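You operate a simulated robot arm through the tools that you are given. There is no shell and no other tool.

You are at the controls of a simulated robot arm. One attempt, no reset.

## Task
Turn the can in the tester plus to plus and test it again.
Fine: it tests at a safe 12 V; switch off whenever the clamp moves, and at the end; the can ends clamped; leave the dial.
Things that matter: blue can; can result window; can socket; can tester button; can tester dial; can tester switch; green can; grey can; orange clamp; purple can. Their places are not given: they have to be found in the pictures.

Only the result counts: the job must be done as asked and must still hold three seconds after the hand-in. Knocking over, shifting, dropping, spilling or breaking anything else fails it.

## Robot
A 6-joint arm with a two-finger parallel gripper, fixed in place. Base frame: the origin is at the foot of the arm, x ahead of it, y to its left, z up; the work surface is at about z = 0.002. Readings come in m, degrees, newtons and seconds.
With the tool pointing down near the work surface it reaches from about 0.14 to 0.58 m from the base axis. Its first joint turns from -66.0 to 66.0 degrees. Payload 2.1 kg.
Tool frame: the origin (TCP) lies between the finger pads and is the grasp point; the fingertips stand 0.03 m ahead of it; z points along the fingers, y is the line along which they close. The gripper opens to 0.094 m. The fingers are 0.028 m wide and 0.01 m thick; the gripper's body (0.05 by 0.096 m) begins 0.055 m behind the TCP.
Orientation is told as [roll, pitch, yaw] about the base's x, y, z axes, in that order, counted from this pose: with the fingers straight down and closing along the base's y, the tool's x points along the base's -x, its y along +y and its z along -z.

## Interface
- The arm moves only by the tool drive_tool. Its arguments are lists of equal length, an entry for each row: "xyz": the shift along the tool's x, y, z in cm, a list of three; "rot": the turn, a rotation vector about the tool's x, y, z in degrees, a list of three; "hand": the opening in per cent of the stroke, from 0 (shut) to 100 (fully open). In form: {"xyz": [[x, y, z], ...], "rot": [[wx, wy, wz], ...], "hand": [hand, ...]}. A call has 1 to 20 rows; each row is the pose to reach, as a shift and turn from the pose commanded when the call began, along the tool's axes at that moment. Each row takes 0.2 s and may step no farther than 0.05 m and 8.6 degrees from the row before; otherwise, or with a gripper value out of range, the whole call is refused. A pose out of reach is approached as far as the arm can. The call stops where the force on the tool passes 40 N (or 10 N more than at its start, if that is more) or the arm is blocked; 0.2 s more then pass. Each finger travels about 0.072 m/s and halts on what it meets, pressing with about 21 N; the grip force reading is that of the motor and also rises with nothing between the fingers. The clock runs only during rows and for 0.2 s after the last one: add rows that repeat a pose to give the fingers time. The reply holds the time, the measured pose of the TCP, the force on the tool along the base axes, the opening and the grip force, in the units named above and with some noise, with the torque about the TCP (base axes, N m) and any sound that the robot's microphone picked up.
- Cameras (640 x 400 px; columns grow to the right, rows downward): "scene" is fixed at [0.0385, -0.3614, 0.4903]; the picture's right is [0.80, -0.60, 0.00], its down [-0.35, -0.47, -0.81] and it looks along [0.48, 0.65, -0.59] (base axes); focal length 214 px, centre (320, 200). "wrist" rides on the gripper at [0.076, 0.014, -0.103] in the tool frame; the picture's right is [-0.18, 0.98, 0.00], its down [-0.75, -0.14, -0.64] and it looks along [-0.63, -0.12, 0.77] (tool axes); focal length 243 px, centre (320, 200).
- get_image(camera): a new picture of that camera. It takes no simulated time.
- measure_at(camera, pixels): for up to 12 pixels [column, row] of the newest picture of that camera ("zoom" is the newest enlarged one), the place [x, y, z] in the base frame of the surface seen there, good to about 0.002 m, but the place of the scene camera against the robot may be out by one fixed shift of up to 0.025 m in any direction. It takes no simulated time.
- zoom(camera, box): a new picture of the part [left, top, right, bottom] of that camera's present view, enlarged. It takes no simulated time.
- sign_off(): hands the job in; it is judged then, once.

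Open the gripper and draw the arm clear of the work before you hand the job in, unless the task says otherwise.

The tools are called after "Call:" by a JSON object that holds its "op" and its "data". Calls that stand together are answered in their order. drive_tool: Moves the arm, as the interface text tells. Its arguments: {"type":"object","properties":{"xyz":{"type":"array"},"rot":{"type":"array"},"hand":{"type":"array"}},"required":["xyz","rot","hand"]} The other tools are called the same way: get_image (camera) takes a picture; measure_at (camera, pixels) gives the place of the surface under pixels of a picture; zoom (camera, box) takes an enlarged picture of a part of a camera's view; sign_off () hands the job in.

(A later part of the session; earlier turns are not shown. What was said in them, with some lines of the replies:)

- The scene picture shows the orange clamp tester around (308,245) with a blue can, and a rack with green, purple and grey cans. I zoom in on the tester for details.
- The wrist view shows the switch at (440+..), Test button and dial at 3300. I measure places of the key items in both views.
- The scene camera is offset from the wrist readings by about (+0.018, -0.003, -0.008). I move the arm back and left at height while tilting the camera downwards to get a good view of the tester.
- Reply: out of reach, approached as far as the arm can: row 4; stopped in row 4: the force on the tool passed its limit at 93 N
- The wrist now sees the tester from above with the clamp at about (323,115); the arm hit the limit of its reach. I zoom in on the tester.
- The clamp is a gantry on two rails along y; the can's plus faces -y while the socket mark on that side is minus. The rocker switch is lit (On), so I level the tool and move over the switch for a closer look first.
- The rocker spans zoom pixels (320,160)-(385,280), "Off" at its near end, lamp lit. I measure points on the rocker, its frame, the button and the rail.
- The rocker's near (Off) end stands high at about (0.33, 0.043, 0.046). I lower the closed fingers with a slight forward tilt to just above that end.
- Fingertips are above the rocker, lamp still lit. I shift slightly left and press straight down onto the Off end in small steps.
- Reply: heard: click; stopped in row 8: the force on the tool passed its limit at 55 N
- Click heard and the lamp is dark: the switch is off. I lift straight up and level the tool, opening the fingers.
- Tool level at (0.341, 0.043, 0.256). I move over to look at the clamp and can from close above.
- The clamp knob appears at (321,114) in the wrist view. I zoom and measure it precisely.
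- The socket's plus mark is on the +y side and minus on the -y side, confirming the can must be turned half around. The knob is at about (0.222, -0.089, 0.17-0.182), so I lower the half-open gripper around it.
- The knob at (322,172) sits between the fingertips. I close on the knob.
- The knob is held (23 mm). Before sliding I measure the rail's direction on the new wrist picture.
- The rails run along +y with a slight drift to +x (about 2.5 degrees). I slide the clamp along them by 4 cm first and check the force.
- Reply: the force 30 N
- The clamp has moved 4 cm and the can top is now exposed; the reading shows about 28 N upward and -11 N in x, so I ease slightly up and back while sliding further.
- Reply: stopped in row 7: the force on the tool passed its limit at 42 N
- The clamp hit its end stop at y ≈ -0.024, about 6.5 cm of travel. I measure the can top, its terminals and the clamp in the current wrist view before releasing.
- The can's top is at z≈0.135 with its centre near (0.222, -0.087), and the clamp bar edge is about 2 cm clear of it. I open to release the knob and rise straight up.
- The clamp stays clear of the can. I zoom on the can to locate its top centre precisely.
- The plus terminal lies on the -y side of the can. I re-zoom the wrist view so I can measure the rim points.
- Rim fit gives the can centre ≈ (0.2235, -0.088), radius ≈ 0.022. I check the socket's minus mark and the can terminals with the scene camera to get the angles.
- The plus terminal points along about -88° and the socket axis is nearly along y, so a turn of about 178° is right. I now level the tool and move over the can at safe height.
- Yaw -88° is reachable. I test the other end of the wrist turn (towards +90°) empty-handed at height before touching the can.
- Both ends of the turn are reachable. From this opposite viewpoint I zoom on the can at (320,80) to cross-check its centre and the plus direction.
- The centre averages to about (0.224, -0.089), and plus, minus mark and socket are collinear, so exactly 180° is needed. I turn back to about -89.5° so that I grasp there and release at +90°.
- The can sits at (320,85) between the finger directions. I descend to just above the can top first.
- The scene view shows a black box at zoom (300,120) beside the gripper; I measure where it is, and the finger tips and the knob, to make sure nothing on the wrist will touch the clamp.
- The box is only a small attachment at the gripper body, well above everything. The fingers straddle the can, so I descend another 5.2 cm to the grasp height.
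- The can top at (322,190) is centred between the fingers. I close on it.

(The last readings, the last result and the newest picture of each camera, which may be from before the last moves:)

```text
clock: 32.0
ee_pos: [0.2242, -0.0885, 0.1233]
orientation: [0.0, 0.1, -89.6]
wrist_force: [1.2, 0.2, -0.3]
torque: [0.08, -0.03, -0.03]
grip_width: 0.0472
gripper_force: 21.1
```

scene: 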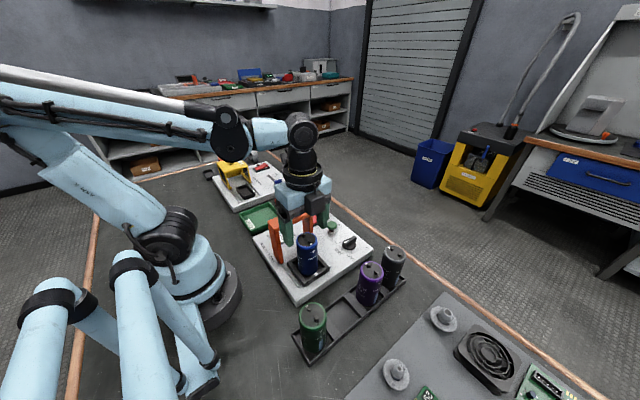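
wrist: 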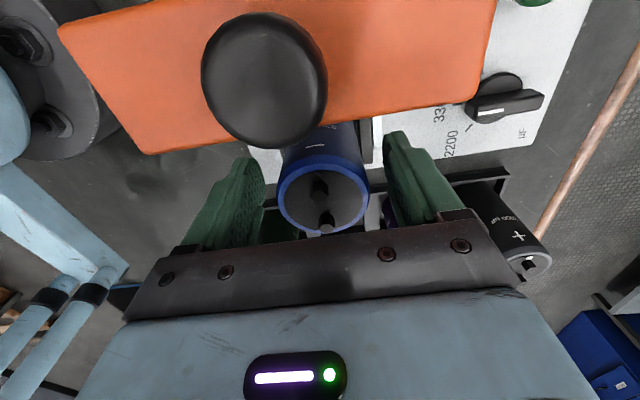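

Can gripped at 47 mm. I lift it slowly by 4 cm, clear of the socket frame.

Call:
{"op": "drive_tool", "data": {"xyz": [[0, 0, -0.3], [0, 0, -0.8], [0, 0, -1.5], [0, 0, -2.3], [0, 0, -3.2], [0, 0, -4.2], [0, 0, -5.0], [0, 0, -5.0]], "rot": [[0, 0, 0], [0, 0, 0], [0, 0, 0], [0, 0, 0], [0, 0, 0], [0, 0, 0], [0, 0, 0], [0, 0, 0]], "hand": [0, 0, 0, 0, 0, 0, 0, 0]}}

Call:
{"op": "get_image", "data": {"camera": "wrist"}}

Call:
{"op": "zoom", "data": {"camera": "scene", "box": [250, 170, 390, 280]}}

```text
clock: 33.8
ee_pos: [0.2251, -0.0883, 0.1743]
orientation: [-0.1, 0.1, -89.6]
wrist_force: [-0.6, -0.5, -2.6]
torque: [0.02, 0.01, 0.0]
grip_width: 0.047
gripper_force: 21.0
```

```text
taken
```

wrist: 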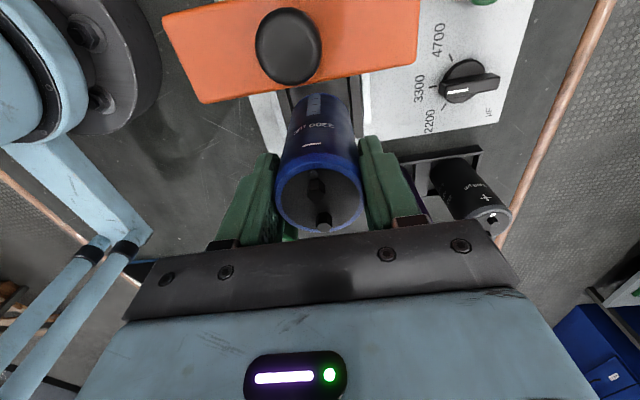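

```text
3.64 times, centred on (320, 225) of scene
```

zoom: 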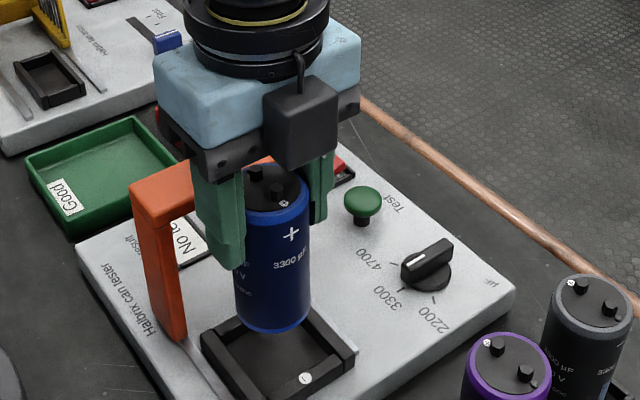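

The can is out of the socket (window now reads "No te…"). I turn the wrist by half a turn in two calls at this height.

Call:
{"op": "drive_tool", "data": {"xyz": [[0, 0, 0], [0, 0, 0], [0, 0, 0], [0, 0, 0], [0, 0, 0], [0, 0, 0], [0, 0, 0], [0, 0, 0], [0, 0, 0], [0, 0, 0], [0, 0, 0], [0, 0, 0], [0, 0, 0], [0, 0, 0], [0, 0, 0], [0, 0, 0], [0, 0, 0], [0, 0, 0], [0, 0, 0], [0, 0, 0]], "rot": [[0, 0, -8], [0, 0, -16.5], [0, 0, -25], [0, 0, -33.5], [0, 0, -42], [0, 0, -50.5], [0, 0, -59], [0, 0, -67.5], [0, 0, -76], [0, 0, -84.5], [0, 0, -93], [0, 0, -101.5], [0, 0, -110], [0, 0, -118.5], [0, 0, -127], [0, 0, -135.5], [0, 0, -144], [0, 0, -152.5], [0, 0, -161], [0, 0, -169.5]], "hand": [0, 0, 0, 0, 0, 0, 0, 0, 0, 0, 0, 0, 0, 0, 0, 0, 0, 0, 0, 0]}}

Call:
{"op": "drive_tool", "data": {"xyz": [[0, 0, 0], [0, 0, 0], [0, 0, 0]], "rot": [[0, 0, -5], [0, 0, -10.5], [0, 0, -10.5]], "hand": [0, 0, 0]}}

Call:
{"op": "get_image", "data": {"camera": "wrist"}}

Call:
{"op": "zoom", "data": {"camera": "scene", "box": [250, 170, 390, 280]}}

```text
clock: 38.0
ee_pos: [0.2247, -0.0894, 0.1735]
orientation: [0.0, 0.0, 80.1]
wrist_force: [0.6, -0.4, -2.8]
torque: [-0.02, 0.04, -0.02]
grip_width: 0.047
gripper_force: 20.8
```

```text
clock: 38.8
ee_pos: [0.2238, -0.0892, 0.1743]
orientation: [0.1, 0.0, 90.6]
wrist_force: [0.3, 0.6, -2.8]
torque: [-0.04, -0.01, 0.0]
grip_width: 0.0471
gripper_force: 20.4
```

```text
taken
```

wrist: 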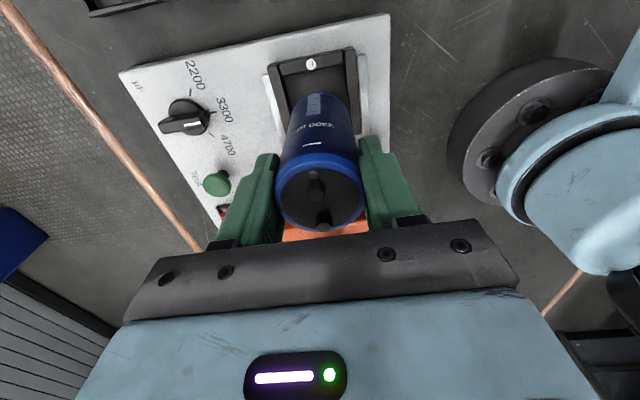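

```text
3.64 times, centred on (320, 225) of scene
```

zoom: 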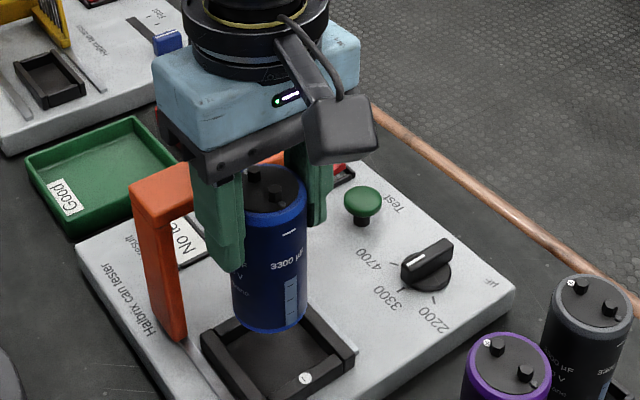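

The can is now turned with its stripe (minus) towards -y. I lower it gently back into the socket.

Call:
{"op": "drive_tool", "data": {"xyz": [[0, 0, 1.0], [0, 0, 2.0], [0, 0, 3.0], [0, 0, 3.8], [0, 0, 4.3], [0, 0, 4.6], [0, 0, 4.8], [0, 0, 4.95], [0, 0, 4.95]], "rot": [[0, 0, 0], [0, 0, 0], [0, 0, 0], [0, 0, 0], [0, 0, 0], [0, 0, 0], [0, 0, 0], [0, 0, 0], [0, 0, 0]], "hand": [0, 0, 0, 0, 0, 0, 0, 0, 0]}}

Call:
{"op": "get_image", "data": {"camera": "wrist"}}

Call:
{"op": "zoom", "data": {"camera": "scene", "box": [250, 170, 390, 280]}}

```text
clock: 40.8
ee_pos: [0.2252, -0.0884, 0.1256]
orientation: [0.1, -0.1, 90.4]
wrist_force: [-0.2, -0.3, -2.6]
torque: [0.0, -0.01, 0.03]
grip_width: 0.0469
gripper_force: 21.2
```

```text
taken
```

wrist: 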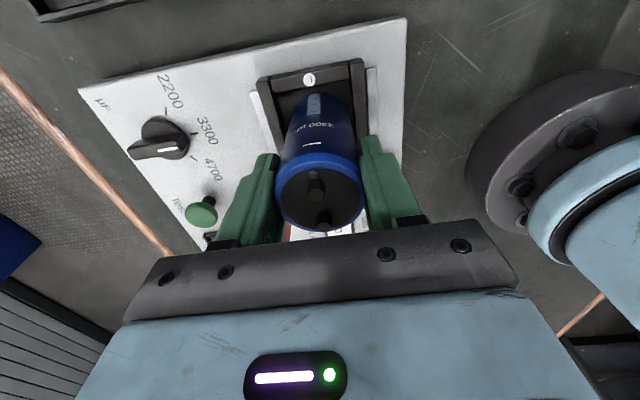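

```text
3.64 times, centred on (320, 225) of scene
```

zoom: 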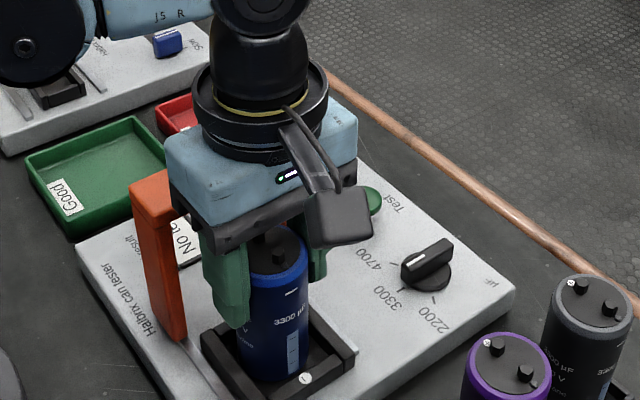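

The force still shows the can's weight (-2.6 N), so it has not touched the floor yet. I lower a few more millimetres until the weight is taken.

Call:
{"op": "drive_tool", "data": {"xyz": [[0, 0, 0.08], [0, 0, 0.15], [0, 0, 0.15]], "rot": [[0, 0, 0], [0, 0, 0], [0, 0, 0]], "hand": [0, 0, 0]}}

```text
clock: 41.6
ee_pos: [0.2241, -0.0885, 0.1236]
orientation: [0.1, -0.1, 90.4]
wrist_force: [-1.8, -1.4, 6.7]
torque: [-0.34, 0.12, -0.07]
grip_width: 0.047
gripper_force: 21.0
```

Contact at z=0.1236, the same height as at the grasp: the can is seated. I open the fingers and rise.

Call:
{"op": "drive_tool", "data": {"xyz": [[0, 0, 0], [0, 0, 0], [0, 0, 0], [0, 0, -2], [0, 0, -5], [0, 0, -9], [0, 0, -13], [0, 0, -17], [0, 0, -17]], "rot": [[0, 0, 0], [0, 0, 0], [0, 0, 0], [0, 0, 0], [0, 0, 0], [0, 0, 0], [0, 0, 0], [0, 0, 0], [0, 0, 0]], "hand": [60, 75, 80, 80, 80, 80, 80, 80, 80]}}

Call:
{"op": "get_image", "data": {"camera": "wrist"}}

Call:
{"op": "zoom", "data": {"camera": "scene", "box": [290, 210, 350, 290]}}

Call:
{"op": "zoom", "data": {"camera": "wrist", "box": [270, 20, 370, 130]}}

```text
clock: 43.6
ee_pos: [0.2246, -0.0889, 0.2949]
orientation: [0.1, -0.2, 90.4]
wrist_force: [0.3, 0.5, -0.3]
torque: [0.03, 0.03, -0.01]
grip_width: 0.0752
gripper_force: 0.0
```

```text
taken
```

wrist: 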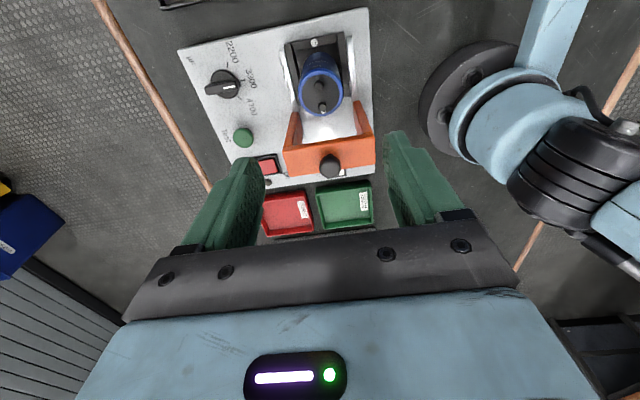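

```text
5.00 times, centred on (320, 250) of scene
```

zoom: 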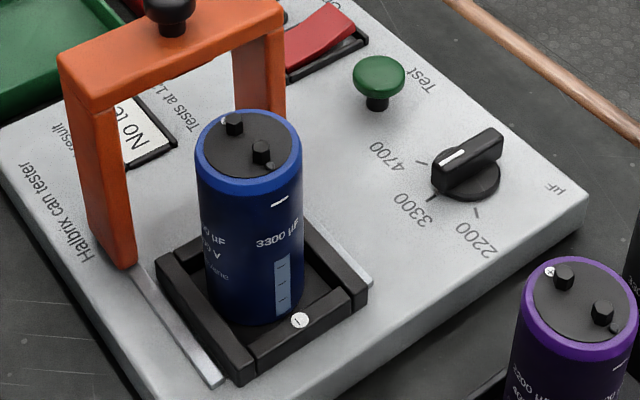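

```text
3.64 times, centred on (320, 75) of wrist
```

zoom: 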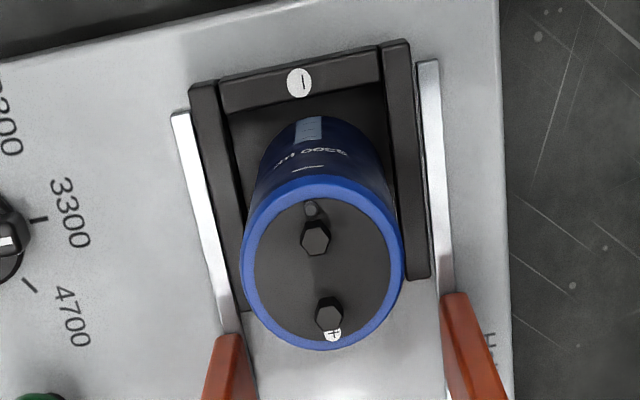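

The can now stands with minus to minus and plus to plus. I measure the knob's current place for sliding the clamp back.

Call:
{"op": "zoom", "data": {"camera": "wrist", "box": [280, 120, 380, 190]}}

Call:
{"op": "measure_at", "data": {"camera": "wrist", "pixels": [[330, 166], [320, 166], [340, 166], [330, 157], [330, 174], [300, 155], [360, 155]]}}

```text
5.71 times, centred on (330, 155) of wrist
```

zoom: 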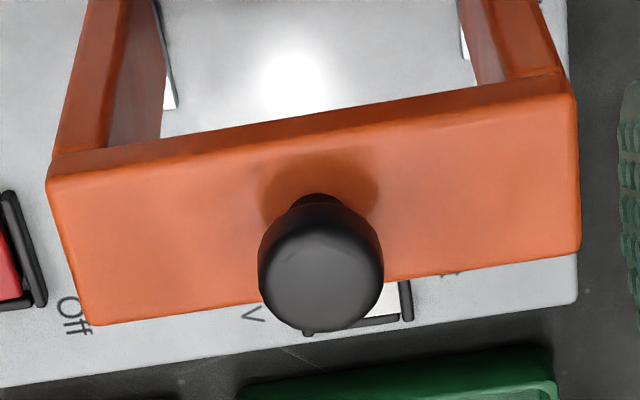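

```text
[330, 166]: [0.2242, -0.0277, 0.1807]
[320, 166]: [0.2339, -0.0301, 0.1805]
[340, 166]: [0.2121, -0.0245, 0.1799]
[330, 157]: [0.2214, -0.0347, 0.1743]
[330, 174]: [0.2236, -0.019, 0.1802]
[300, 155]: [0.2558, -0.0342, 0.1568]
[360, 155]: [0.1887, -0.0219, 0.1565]
```

The knob is at about (0.223, -0.0255, 0.181). I turn the wrist back to yaw 0 while moving above it.

Call:
{"op": "drive_tool", "data": {"xyz": [[-0.6, 0, 0], [-1.2, 0, 0], [-1.8, 0, 0], [-2.4, 0, 0], [-3.0, 0, 0], [-3.6, 0, 0], [-4.2, 0, 0], [-4.8, 0, 0], [-5.4, 0, 0], [-6.0, 0.1, 0], [-6.35, 0.15, 0], [-6.35, 0.15, 0]], "rot": [[0, 0, 8.2], [0, 0, 16.4], [0, 0, 24.6], [0, 0, 32.8], [0, 0, 41], [0, 0, 49.2], [0, 0, 57.4], [0, 0, 65.6], [0, 0, 73.8], [0, 0, 82], [0, 0, 90.2], [0, 0, 90.2]], "hand": [80, 80, 80, 80, 70, 60, 60, 60, 60, 60, 60, 60]}}

Call:
{"op": "get_image", "data": {"camera": "wrist"}}

```text
clock: 46.2
ee_pos: [0.2219, -0.0251, 0.2936]
orientation: [0.1, 0.0, 0.2]
wrist_force: [0.0, -0.2, -0.7]
torque: [0.02, 0.0, -0.01]
grip_width: 0.0566
gripper_force: 0.0
```

```text
taken
```

wrist: 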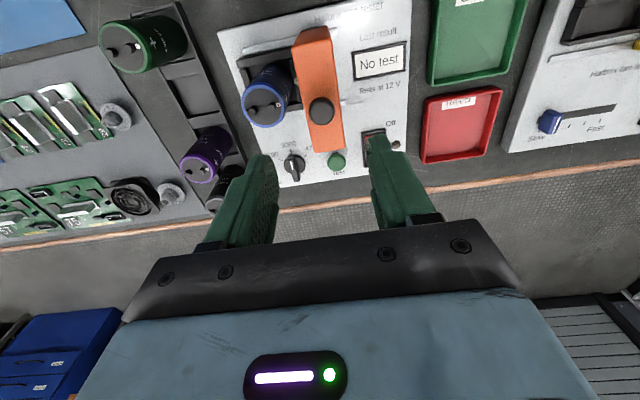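

The knob at (321,111) is between the fingers' planes; the window reads "No test". I descend around the knob and close.

Call:
{"op": "drive_tool", "data": {"xyz": [[-0.1, 0, 4], [-0.1, 0, 7.5], [-0.1, 0, 9.5], [-0.1, 0, 10.3], [-0.1, 0, 10.3], [-0.1, 0, 10.3], [-0.1, 0, 10.3], [-0.1, 0, 10.3]], "rot": [[0, 0, 0], [0, 0, 0], [0, 0, 0], [0, 0, 0], [0, 0, 0], [0, 0, 0], [0, 0, 0], [0, 0, 0]], "hand": [60, 60, 60, 60, 60, 30, 10, 0]}}

Call:
{"op": "get_image", "data": {"camera": "wrist"}}

Call:
{"op": "zoom", "data": {"camera": "scene", "box": [250, 170, 390, 280]}}

```text
clock: 48.0
ee_pos: [0.2226, -0.026, 0.1902]
orientation: [0.1, -0.1, 0.2]
wrist_force: [3.7, -1.5, -7.3]
torque: [-0.21, 0.23, 0.04]
grip_width: 0.0237
gripper_force: 44.9
```

```text
taken
```

wrist: 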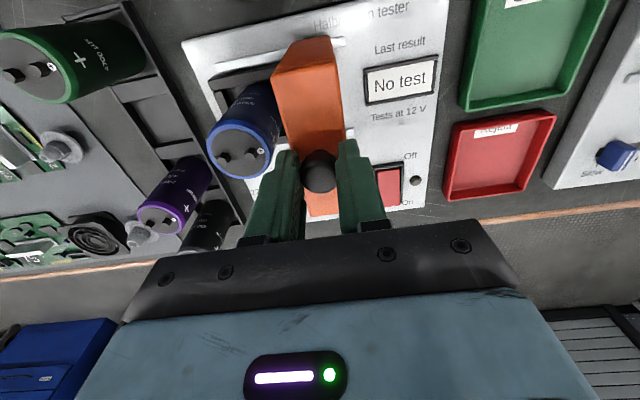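

```text
3.64 times, centred on (320, 225) of scene
```

zoom: 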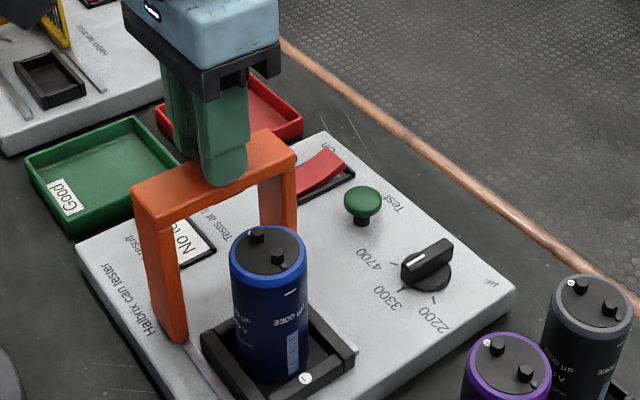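

The knob is held at 23.7 mm. I slide the clamp back along its rails towards the can by 6.3 cm in small steps.

Call:
{"op": "drive_tool", "data": {"xyz": [[0.02, -0.5, 0], [0.03, -1.0, 0], [0.05, -1.5, 0], [0.06, -2.0, 0], [0.08, -2.5, 0], [0.1, -3.0, 0], [0.11, -3.5, 0], [0.13, -4.0, 0], [0.14, -4.5, 0], [0.16, -5.0, 0], [0.17, -5.5, 0], [0.19, -6.0, 0], [0.2, -6.3, 0]], "rot": [[0, 0, 0], [0, 0, 0], [0, 0, 0], [0, 0, 0], [0, 0, 0], [0, 0, 0], [0, 0, 0], [0, 0, 0], [0, 0, 0], [0, 0, 0], [0, 0, 0], [0, 0, 0], [0, 0, 0]], "hand": [0, 0, 0, 0, 0, 0, 0, 0, 0, 0, 0, 0, 0]}}

Call:
{"op": "get_image", "data": {"camera": "wrist"}}

Call:
{"op": "zoom", "data": {"camera": "scene", "box": [250, 170, 390, 280]}}

```text
clock: 50.8
ee_pos: [0.2229, -0.0879, 0.1904]
orientation: [0.1, -0.2, 0.3]
wrist_force: [25.9, 1.8, 1.0]
torque: [0.07, -0.42, -0.1]
grip_width: 0.0235
gripper_force: 44.9
```

```text
taken
```

wrist: 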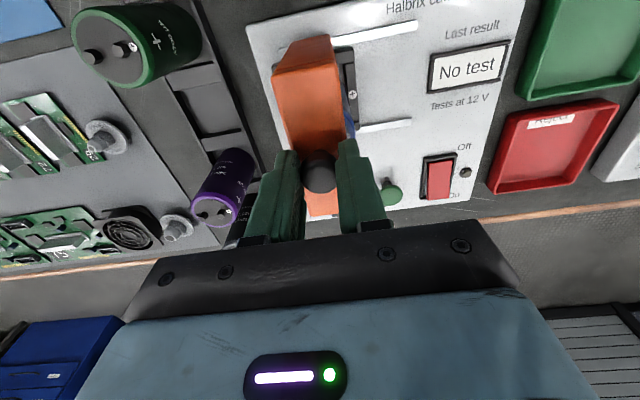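

```text
3.64 times, centred on (320, 225) of scene
```

zoom: 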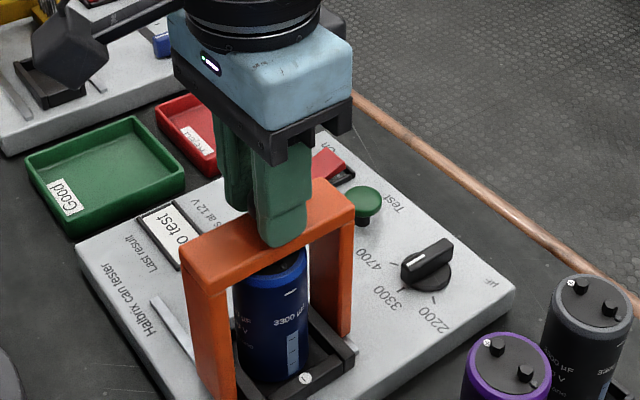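

The clamp is back over the can; x-force of 26 N shows I press sideways. I relax x and push on gently in -y until the end stop is felt.

Call:
{"op": "drive_tool", "data": {"xyz": [[-0.15, 0, 0], [-0.17, -0.1, 0], [-0.17, -0.2, 0], [-0.17, -0.3, 0], [-0.17, -0.4, 0]], "rot": [[0, 0, 0], [0, 0, 0], [0, 0, 0], [0, 0, 0], [0, 0, 0]], "hand": [0, 0, 0, 0, 0]}}

```text
clock: 52.0
ee_pos: [0.223, -0.0908, 0.19]
orientation: [0.6, 0.2, 0.4]
wrist_force: [0.3, 28.4, 15.1]
torque: [0.13, -0.26, 0.08]
grip_width: 0.0235
gripper_force: 45.1
```

A 28 N reaction in +y shows the clamp is at its end stop over the can. I open the fingers and rise.

Call:
{"op": "drive_tool", "data": {"xyz": [[0, 0.1, 0], [0, 0.1, 0], [0, 0.1, 0], [0, 0.1, -2], [0, 0.1, -5.5], [0, 0.1, -9], [0, 0.1, -9]], "rot": [[0, 0, 0], [0, 0, 0], [0, 0, 0], [0, 0, 0], [0, 0, 0], [0, 0, 0], [0, 0, 0]], "hand": [30, 50, 60, 60, 60, 60, 60]}}

Call:
{"op": "get_image", "data": {"camera": "wrist"}}

Call:
{"op": "zoom", "data": {"camera": "scene", "box": [250, 170, 390, 280]}}

```text
clock: 53.6
ee_pos: [0.2232, -0.0929, 0.28]
orientation: [0.1, 0.1, 0.2]
wrist_force: [-0.2, 0.8, 0.4]
torque: [-0.01, 0.03, 0.02]
grip_width: 0.0562
gripper_force: 0.0
```

```text
taken
```

wrist: 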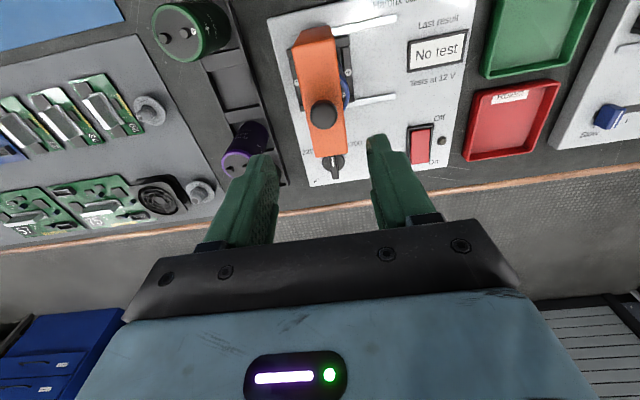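

```text
3.64 times, centred on (320, 225) of scene
```

zoom: 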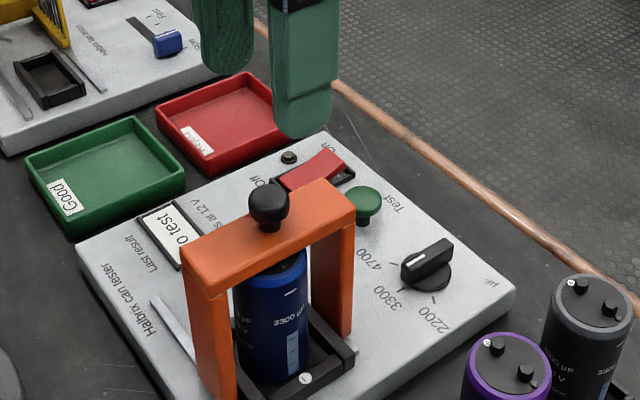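

The clamp is over the can, lamp dark. I now move over the On end of the rocker with closed fingers and a small backward tilt.

Call:
{"op": "drive_tool", "data": {"xyz": [[-2.8, 2.7, 0], [-5.6, 5.4, 0], [-8.4, 8.1, 0], [-11.2, 10.8, 0], [-14.1, 13.6, 0], [-14.1, 13.6, 4.5], [-14.1, 13.6, 9], [-14.1, 13.6, 13.5], [-14.1, 13.6, 17.5], [-14.1, 13.6, 17.5]], "rot": [[0, 0, 0], [0, 3, 0], [0, 6, 0], [0, 9, 0], [0, 12, 0], [0, 12, 0], [0, 12, 0], [0, 12, 0], [0, 12, 0], [0, 12, 0]], "hand": [40, 20, 0, 0, 0, 0, 0, 0, 0, 0]}}

Call:
{"op": "get_image", "data": {"camera": "wrist"}}

Call:
{"op": "zoom", "data": {"camera": "scene", "box": [270, 170, 370, 250]}}

```text
clock: 55.8
ee_pos: [0.3647, 0.047, 0.1053]
orientation: [0.1, 12.1, 0.2]
wrist_force: [-0.1, 0.2, -0.3]
torque: [-0.01, 0.0, -0.02]
grip_width: 0.0
gripper_force: 21.2
```

```text
taken
```

wrist: 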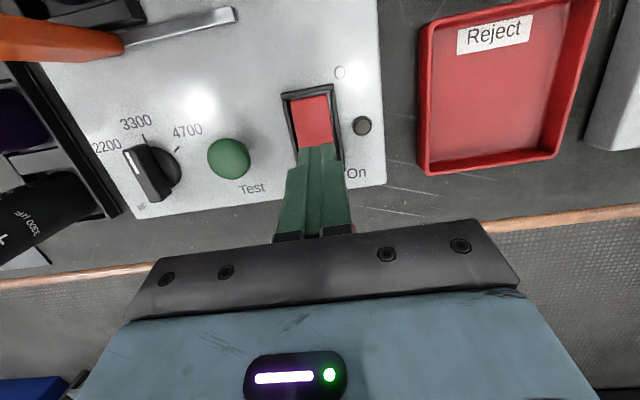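

```text
5.00 times, centred on (320, 210) of scene
```

zoom: 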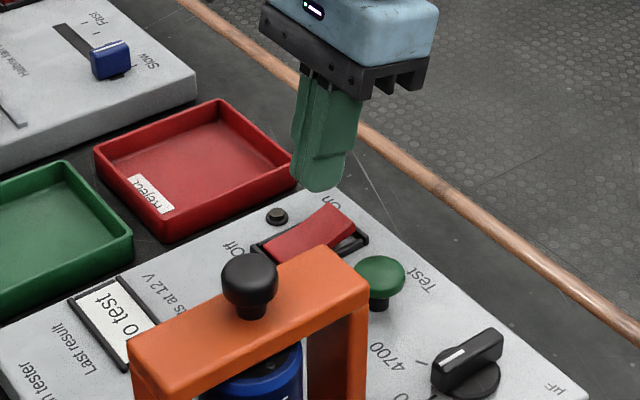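

The fingertips are above the On end, lamp dark. I shift 4 mm right and press down in small steps until the click.

Call:
{"op": "drive_tool", "data": {"xyz": [[-0.2, -0.4, 0.98], [-0.42, -0.4, 1.96], [-0.55, -0.4, 2.55], [-0.59, -0.4, 2.74], [-0.63, -0.4, 2.94], [-0.67, -0.4, 3.13], [-0.7, -0.4, 3.28], [-0.73, -0.4, 3.4]], "rot": [[0, 0, 0], [0, 0, 0], [0, 0, 0], [0, 0, 0], [0, 0, 0], [0, 0, 0], [0, 0, 0], [0, 0, 0]], "hand": [0, 0, 0, 0, 0, 0, 0, 0]}}

Call:
{"op": "get_image", "data": {"camera": "wrist"}}

```text
clock: 57.6
ee_pos: [0.3637, 0.0419, 0.0711]
orientation: [0.1, 12.3, 0.2]
wrist_force: [-1.2, -0.4, 8.4]
torque: [0.01, -0.04, -0.02]
grip_width: 0.0003
gripper_force: 20.9
heard: click
stopped in row 8: the force on the tool passed its limit at 42 N (the readings are from after the stop); the commanded pose is now the measured one
```

```text
taken
```

wrist: 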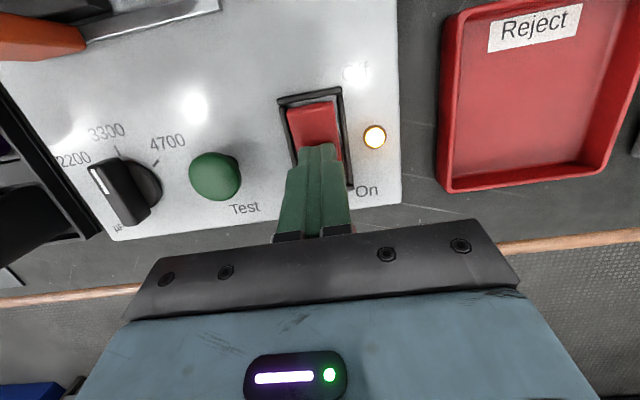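

Click, and the lamp is lit: switched on. I rise, level the tool and move above the green Test button at about (0.351, -0.022).

Call:
{"op": "drive_tool", "data": {"xyz": [[0.64, 0, -2.93], [1.07, 0, -4.89], [1.7, -3.2, -4.75], [2.3, -6.4, -4.61], [2.3, -6.4, -4.61]], "rot": [[0, 0, 0], [0, -4, 0], [0, -8, 0], [0, -12.3, 0], [0, -12.3, 0]], "hand": [0, 0, 0, 0, 0]}}

Call:
{"op": "get_image", "data": {"camera": "wrist"}}

Call:
{"op": "zoom", "data": {"camera": "scene", "box": [270, 170, 390, 270]}}

```text
clock: 58.9
ee_pos: [0.3521, -0.0232, 0.1199]
orientation: [0.1, -0.1, 0.2]
wrist_force: [0.3, 1.9, 0.2]
torque: [0.02, -0.01, 0.0]
grip_width: 0.0
gripper_force: 20.8
```

```text
taken
```

wrist: 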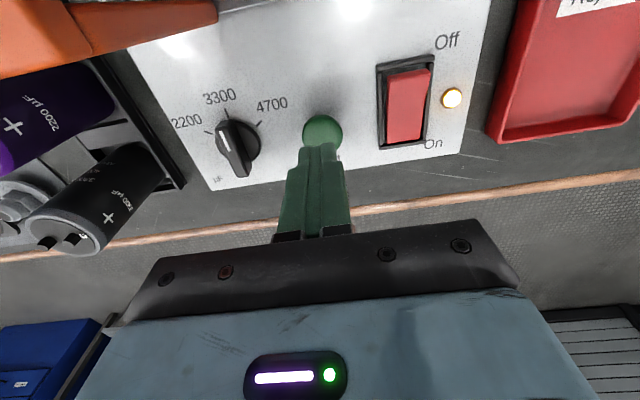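

```text
4.00 times, centred on (330, 220) of scene
```

zoom: 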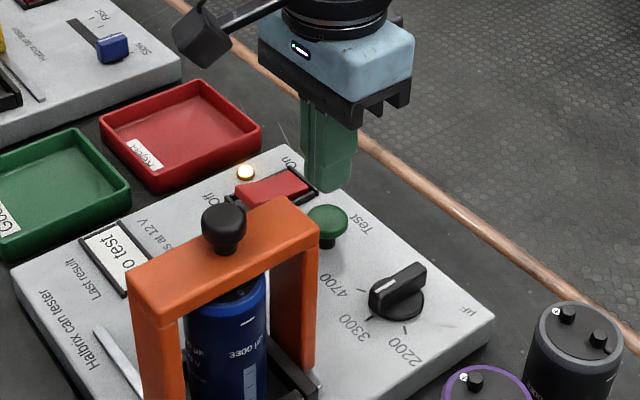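

The fingertips are above the Test button. I press straight down in small steps until it reacts.

Call:
{"op": "drive_tool", "data": {"xyz": [[0.05, 0.1, 1.0], [0.05, 0.1, 2.0], [0.05, 0.1, 2.7], [0.05, 0.1, 3.0], [0.05, 0.1, 3.2], [0.05, 0.1, 3.4], [0.05, 0.1, 3.6], [0.05, 0.1, 3.8], [0.05, 0.1, 4.0]], "rot": [[0, 0, 0], [0, 0, 0], [0, 0, 0], [0, 0, 0], [0, 0, 0], [0, 0, 0], [0, 0, 0], [0, 0, 0], [0, 0, 0]], "hand": [0, 0, 0, 0, 0, 0, 0, 0, 0]}}

Call:
{"op": "zoom", "data": {"camera": "scene", "box": [270, 190, 350, 260]}}

Call:
{"op": "get_image", "data": {"camera": "wrist"}}

```text
clock: 60.9
ee_pos: [0.3503, -0.0204, 0.0799]
orientation: [0.1, -0.1, 0.2]
wrist_force: [0.2, 0.1, 2.4]
torque: [-0.05, -0.01, 0.03]
grip_width: 0.0
gripper_force: 21.1
```

```text
5.71 times, centred on (310, 225) of scene
```

zoom: 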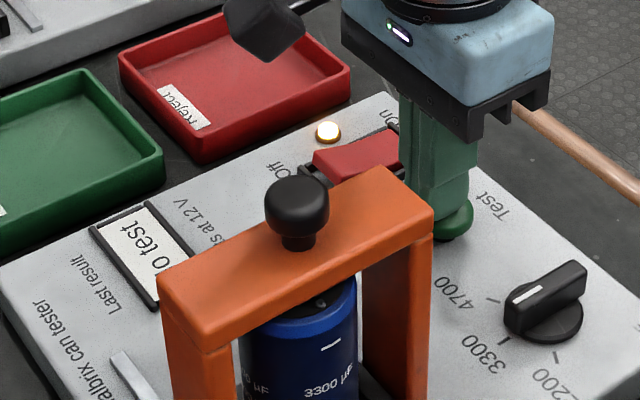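

```text
taken
```

wrist: 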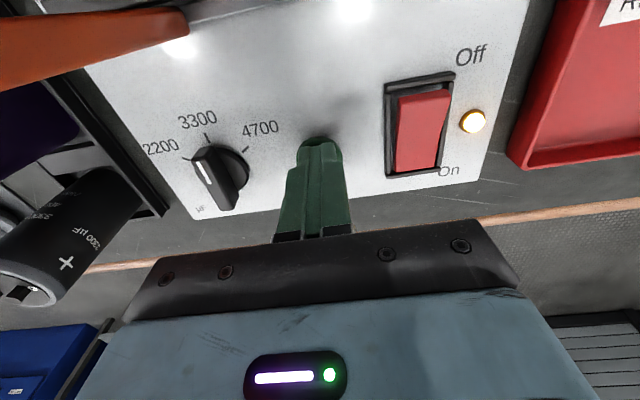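

The button gives with only 2.4 N so far and the window still shows "No test". I press further in small steps.

Call:
{"op": "drive_tool", "data": {"xyz": [[0, 0, 0.2], [0, 0, 0.4], [0, 0, 0.6], [0, 0, 0.8], [0, 0, 1.0]], "rot": [[0, 0, 0], [0, 0, 0], [0, 0, 0], [0, 0, 0], [0, 0, 0]], "hand": [0, 0, 0, 0, 0]}}

Call:
{"op": "zoom", "data": {"camera": "scene", "box": [270, 190, 350, 260]}}

```text
clock: 62.0
ee_pos: [0.3501, -0.0203, 0.0707]
orientation: [0.1, 0.1, 0.2]
wrist_force: [-3.4, 0.8, 34.0]
torque: [0.05, -0.01, -0.02]
grip_width: 0.0
gripper_force: 21.4
heard: click
stopped in row 5: the force on the tool passed its limit at 46 N (the readings are from after the stop); the commanded pose is now the measured one
```

```text
5.71 times, centred on (310, 225) of scene
```

zoom: 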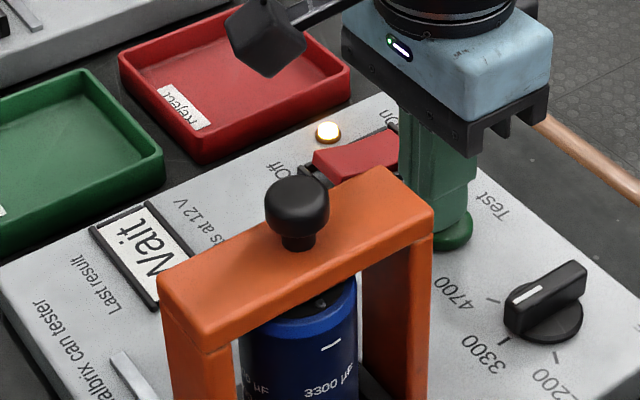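

The click came and the window reads "Wait". I lift off the button and give the tester time.

Call:
{"op": "drive_tool", "data": {"xyz": [[0, 0, -1.5], [0, 0, -4], [0, 0, -7], [0, 0, -9], [0, 0, -9], [0, 0, -9], [0, 0, -9], [0, 0, -9]], "rot": [[0, 0, 0], [0, 0, 0], [0, 0, 0], [0, 0, 0], [0, 0, 0], [0, 0, 0], [0, 0, 0], [0, 0, 0]], "hand": [0, 0, 0, 0, 0, 0, 0, 0]}}

Call:
{"op": "zoom", "data": {"camera": "scene", "box": [270, 190, 350, 260]}}

Call:
{"op": "get_image", "data": {"camera": "wrist"}}

```text
clock: 63.8
ee_pos: [0.35, -0.0208, 0.1609]
orientation: [0.0, 0.0, 0.2]
wrist_force: [0.2, -0.4, 0.8]
torque: [-0.02, -0.03, -0.01]
grip_width: 0.0
gripper_force: 20.9
```

```text
5.71 times, centred on (310, 225) of scene
```

zoom: 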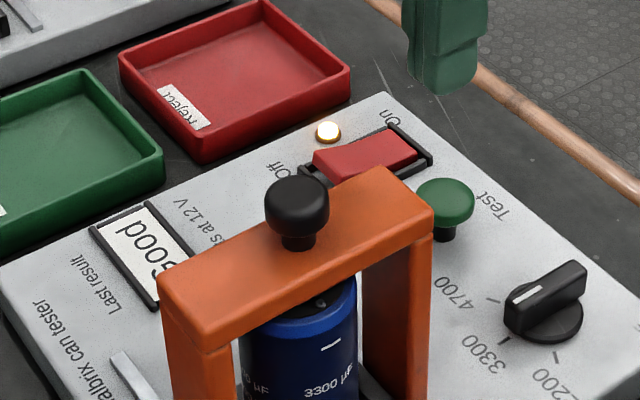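

```text
taken
```

wrist: 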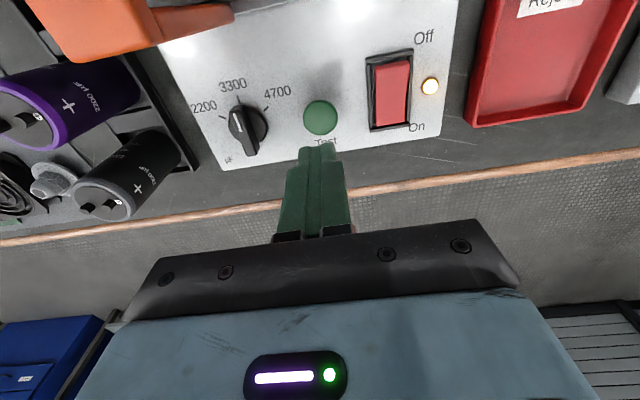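

The window reads "Good". Now I switch off: move above the Off end of the rocker with the forward tilt as before.

Call:
{"op": "drive_tool", "data": {"xyz": [[0.5, 3.2, 0], [1.05, 6.38, 0], [1.05, 6.38, 2], [1.05, 6.38, 4], [1.05, 6.38, 5.6], [1.05, 6.38, 5.6]], "rot": [[0, -4, 0], [0, -8, 0], [0, -12, 0], [0, -12, 0], [0, -12, 0], [0, -12, 0]], "hand": [0, 0, 0, 0, 0, 0]}}

Call:
{"op": "get_image", "data": {"camera": "wrist"}}

```text
clock: 65.2
ee_pos: [0.3402, 0.0428, 0.1068]
orientation: [0.2, -12.0, 0.2]
wrist_force: [0.1, -0.5, 0.6]
torque: [-0.02, 0.03, 0.02]
grip_width: 0.0
gripper_force: 21.0
```

```text
taken
```

wrist: 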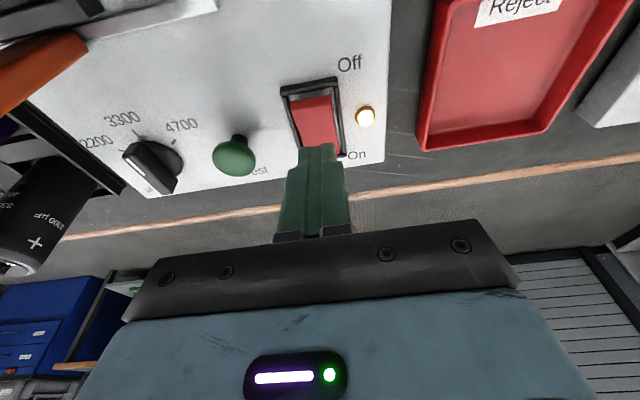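

Position matches the earlier Off press, lamp lit. I press down about 3.5 cm in small steps until the click.

Call:
{"op": "drive_tool", "data": {"xyz": [[0.2, 0, 0.98], [0.41, 0, 1.96], [0.55, 0, 2.65], [0.6, 0, 2.9], [0.64, 0, 3.1], [0.68, 0, 3.3], [0.71, 0, 3.42], [0.74, 0, 3.54]], "rot": [[0, 0, 0], [0, 0, 0], [0, 0, 0], [0, 0, 0], [0, 0, 0], [0, 0, 0], [0, 0, 0], [0, 0, 0]], "hand": [0, 0, 0, 0, 0, 0, 0, 0]}}

Call:
{"op": "get_image", "data": {"camera": "wrist"}}

```text
clock: 67.0
ee_pos: [0.3406, 0.0435, 0.0709]
orientation: [0.1, -12.0, 0.2]
wrist_force: [-3.5, 0.4, 14.3]
torque: [0.03, 0.16, -0.1]
grip_width: 0.0
gripper_force: 20.8
heard: click
stopped in row 8: the force on the tool passed its limit at 52 N (the readings are from after the stop); the commanded pose is now the measured one
```

```text
taken
```

wrist: 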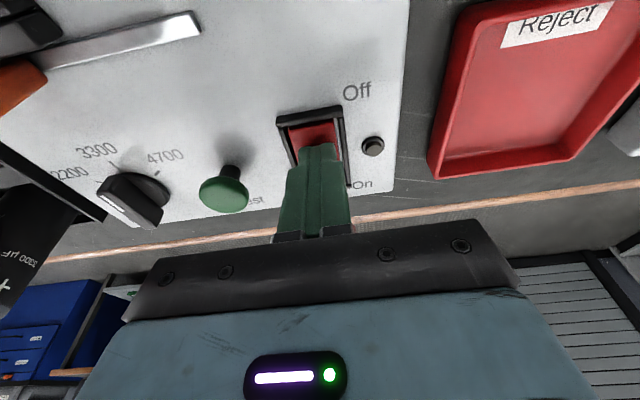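

Click and the lamp is dark: switched off. I lift straight up, level the tool and open the gripper well clear of the work.

Call:
{"op": "drive_tool", "data": {"xyz": [[-0.9, 0, -4.4], [-1.9, 0, -9.0], [-2.8, 0, -13.5], [-3.7, 0, -18], [-4.3, 0, -21.5], [-4.3, 0, -21.5], [-4.3, 0, -21.5]], "rot": [[0, 0, 0], [0, 3.9, 0], [0, 7.8, 0], [0, 12, 0], [0, 12, 0], [0, 12, 0], [0, 12, 0]], "hand": [0, 0, 20, 50, 80, 100, 100]}}

Call:
{"op": "get_image", "data": {"camera": "wrist"}}

Call:
{"op": "get_image", "data": {"camera": "scene"}}

Call:
{"op": "zoom", "data": {"camera": "scene", "box": [250, 170, 390, 290]}}

```text
clock: 68.6
ee_pos: [0.3367, 0.043, 0.2914]
orientation: [0.2, 0.1, 0.3]
wrist_force: [0.6, 0.0, -0.1]
torque: [-0.01, -0.02, -0.01]
grip_width: 0.094
gripper_force: 0.1
```

```text
taken
```

wrist: 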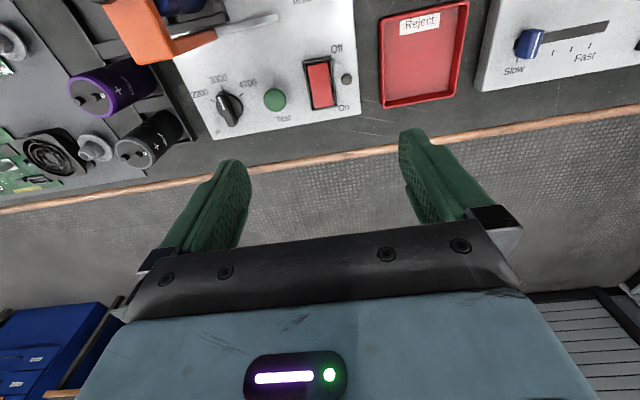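

```text
taken
```

scene: 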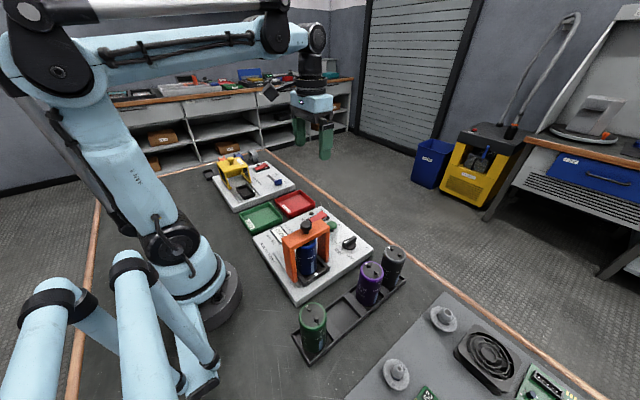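

```text
3.33 times, centred on (320, 230) of scene
```

zoom: 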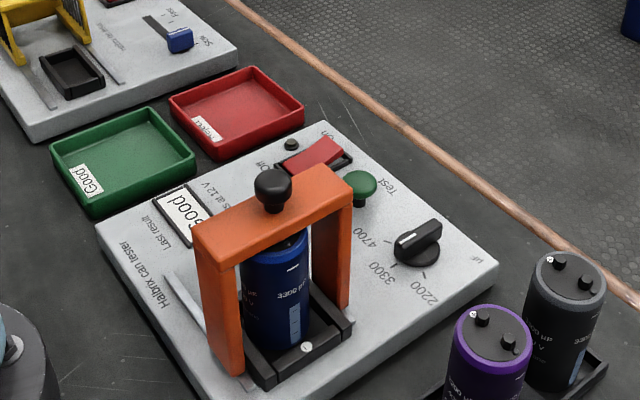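

The window reads "Good", the lamp is dark, the dial is still at 3300, the can is clamped plus to plus, and the open gripper is clear at z≈0.29. I hand the job in.

Call:
{"op": "sign_off", "data": {}}

```text
The job is handed in.
```

The blue can is now in the tester plus to plus, and the retest came up "Good". I handed the job in, but the reply only confirmed receipt, so I don't know how it was judged.

- **Switch:** it was off both times the clamp moved. I turned it on only for the test and off again afterwards; the lamp is dark.
- **Clamp:** it is back at its end stop over the can.
- **Dial:** I didn't touch it; it still reads 3300.
- **Other items:** nothing else was touched. The green, purple and grey cans look unmoved in the last picture, and the gripper is open and clear of the work.
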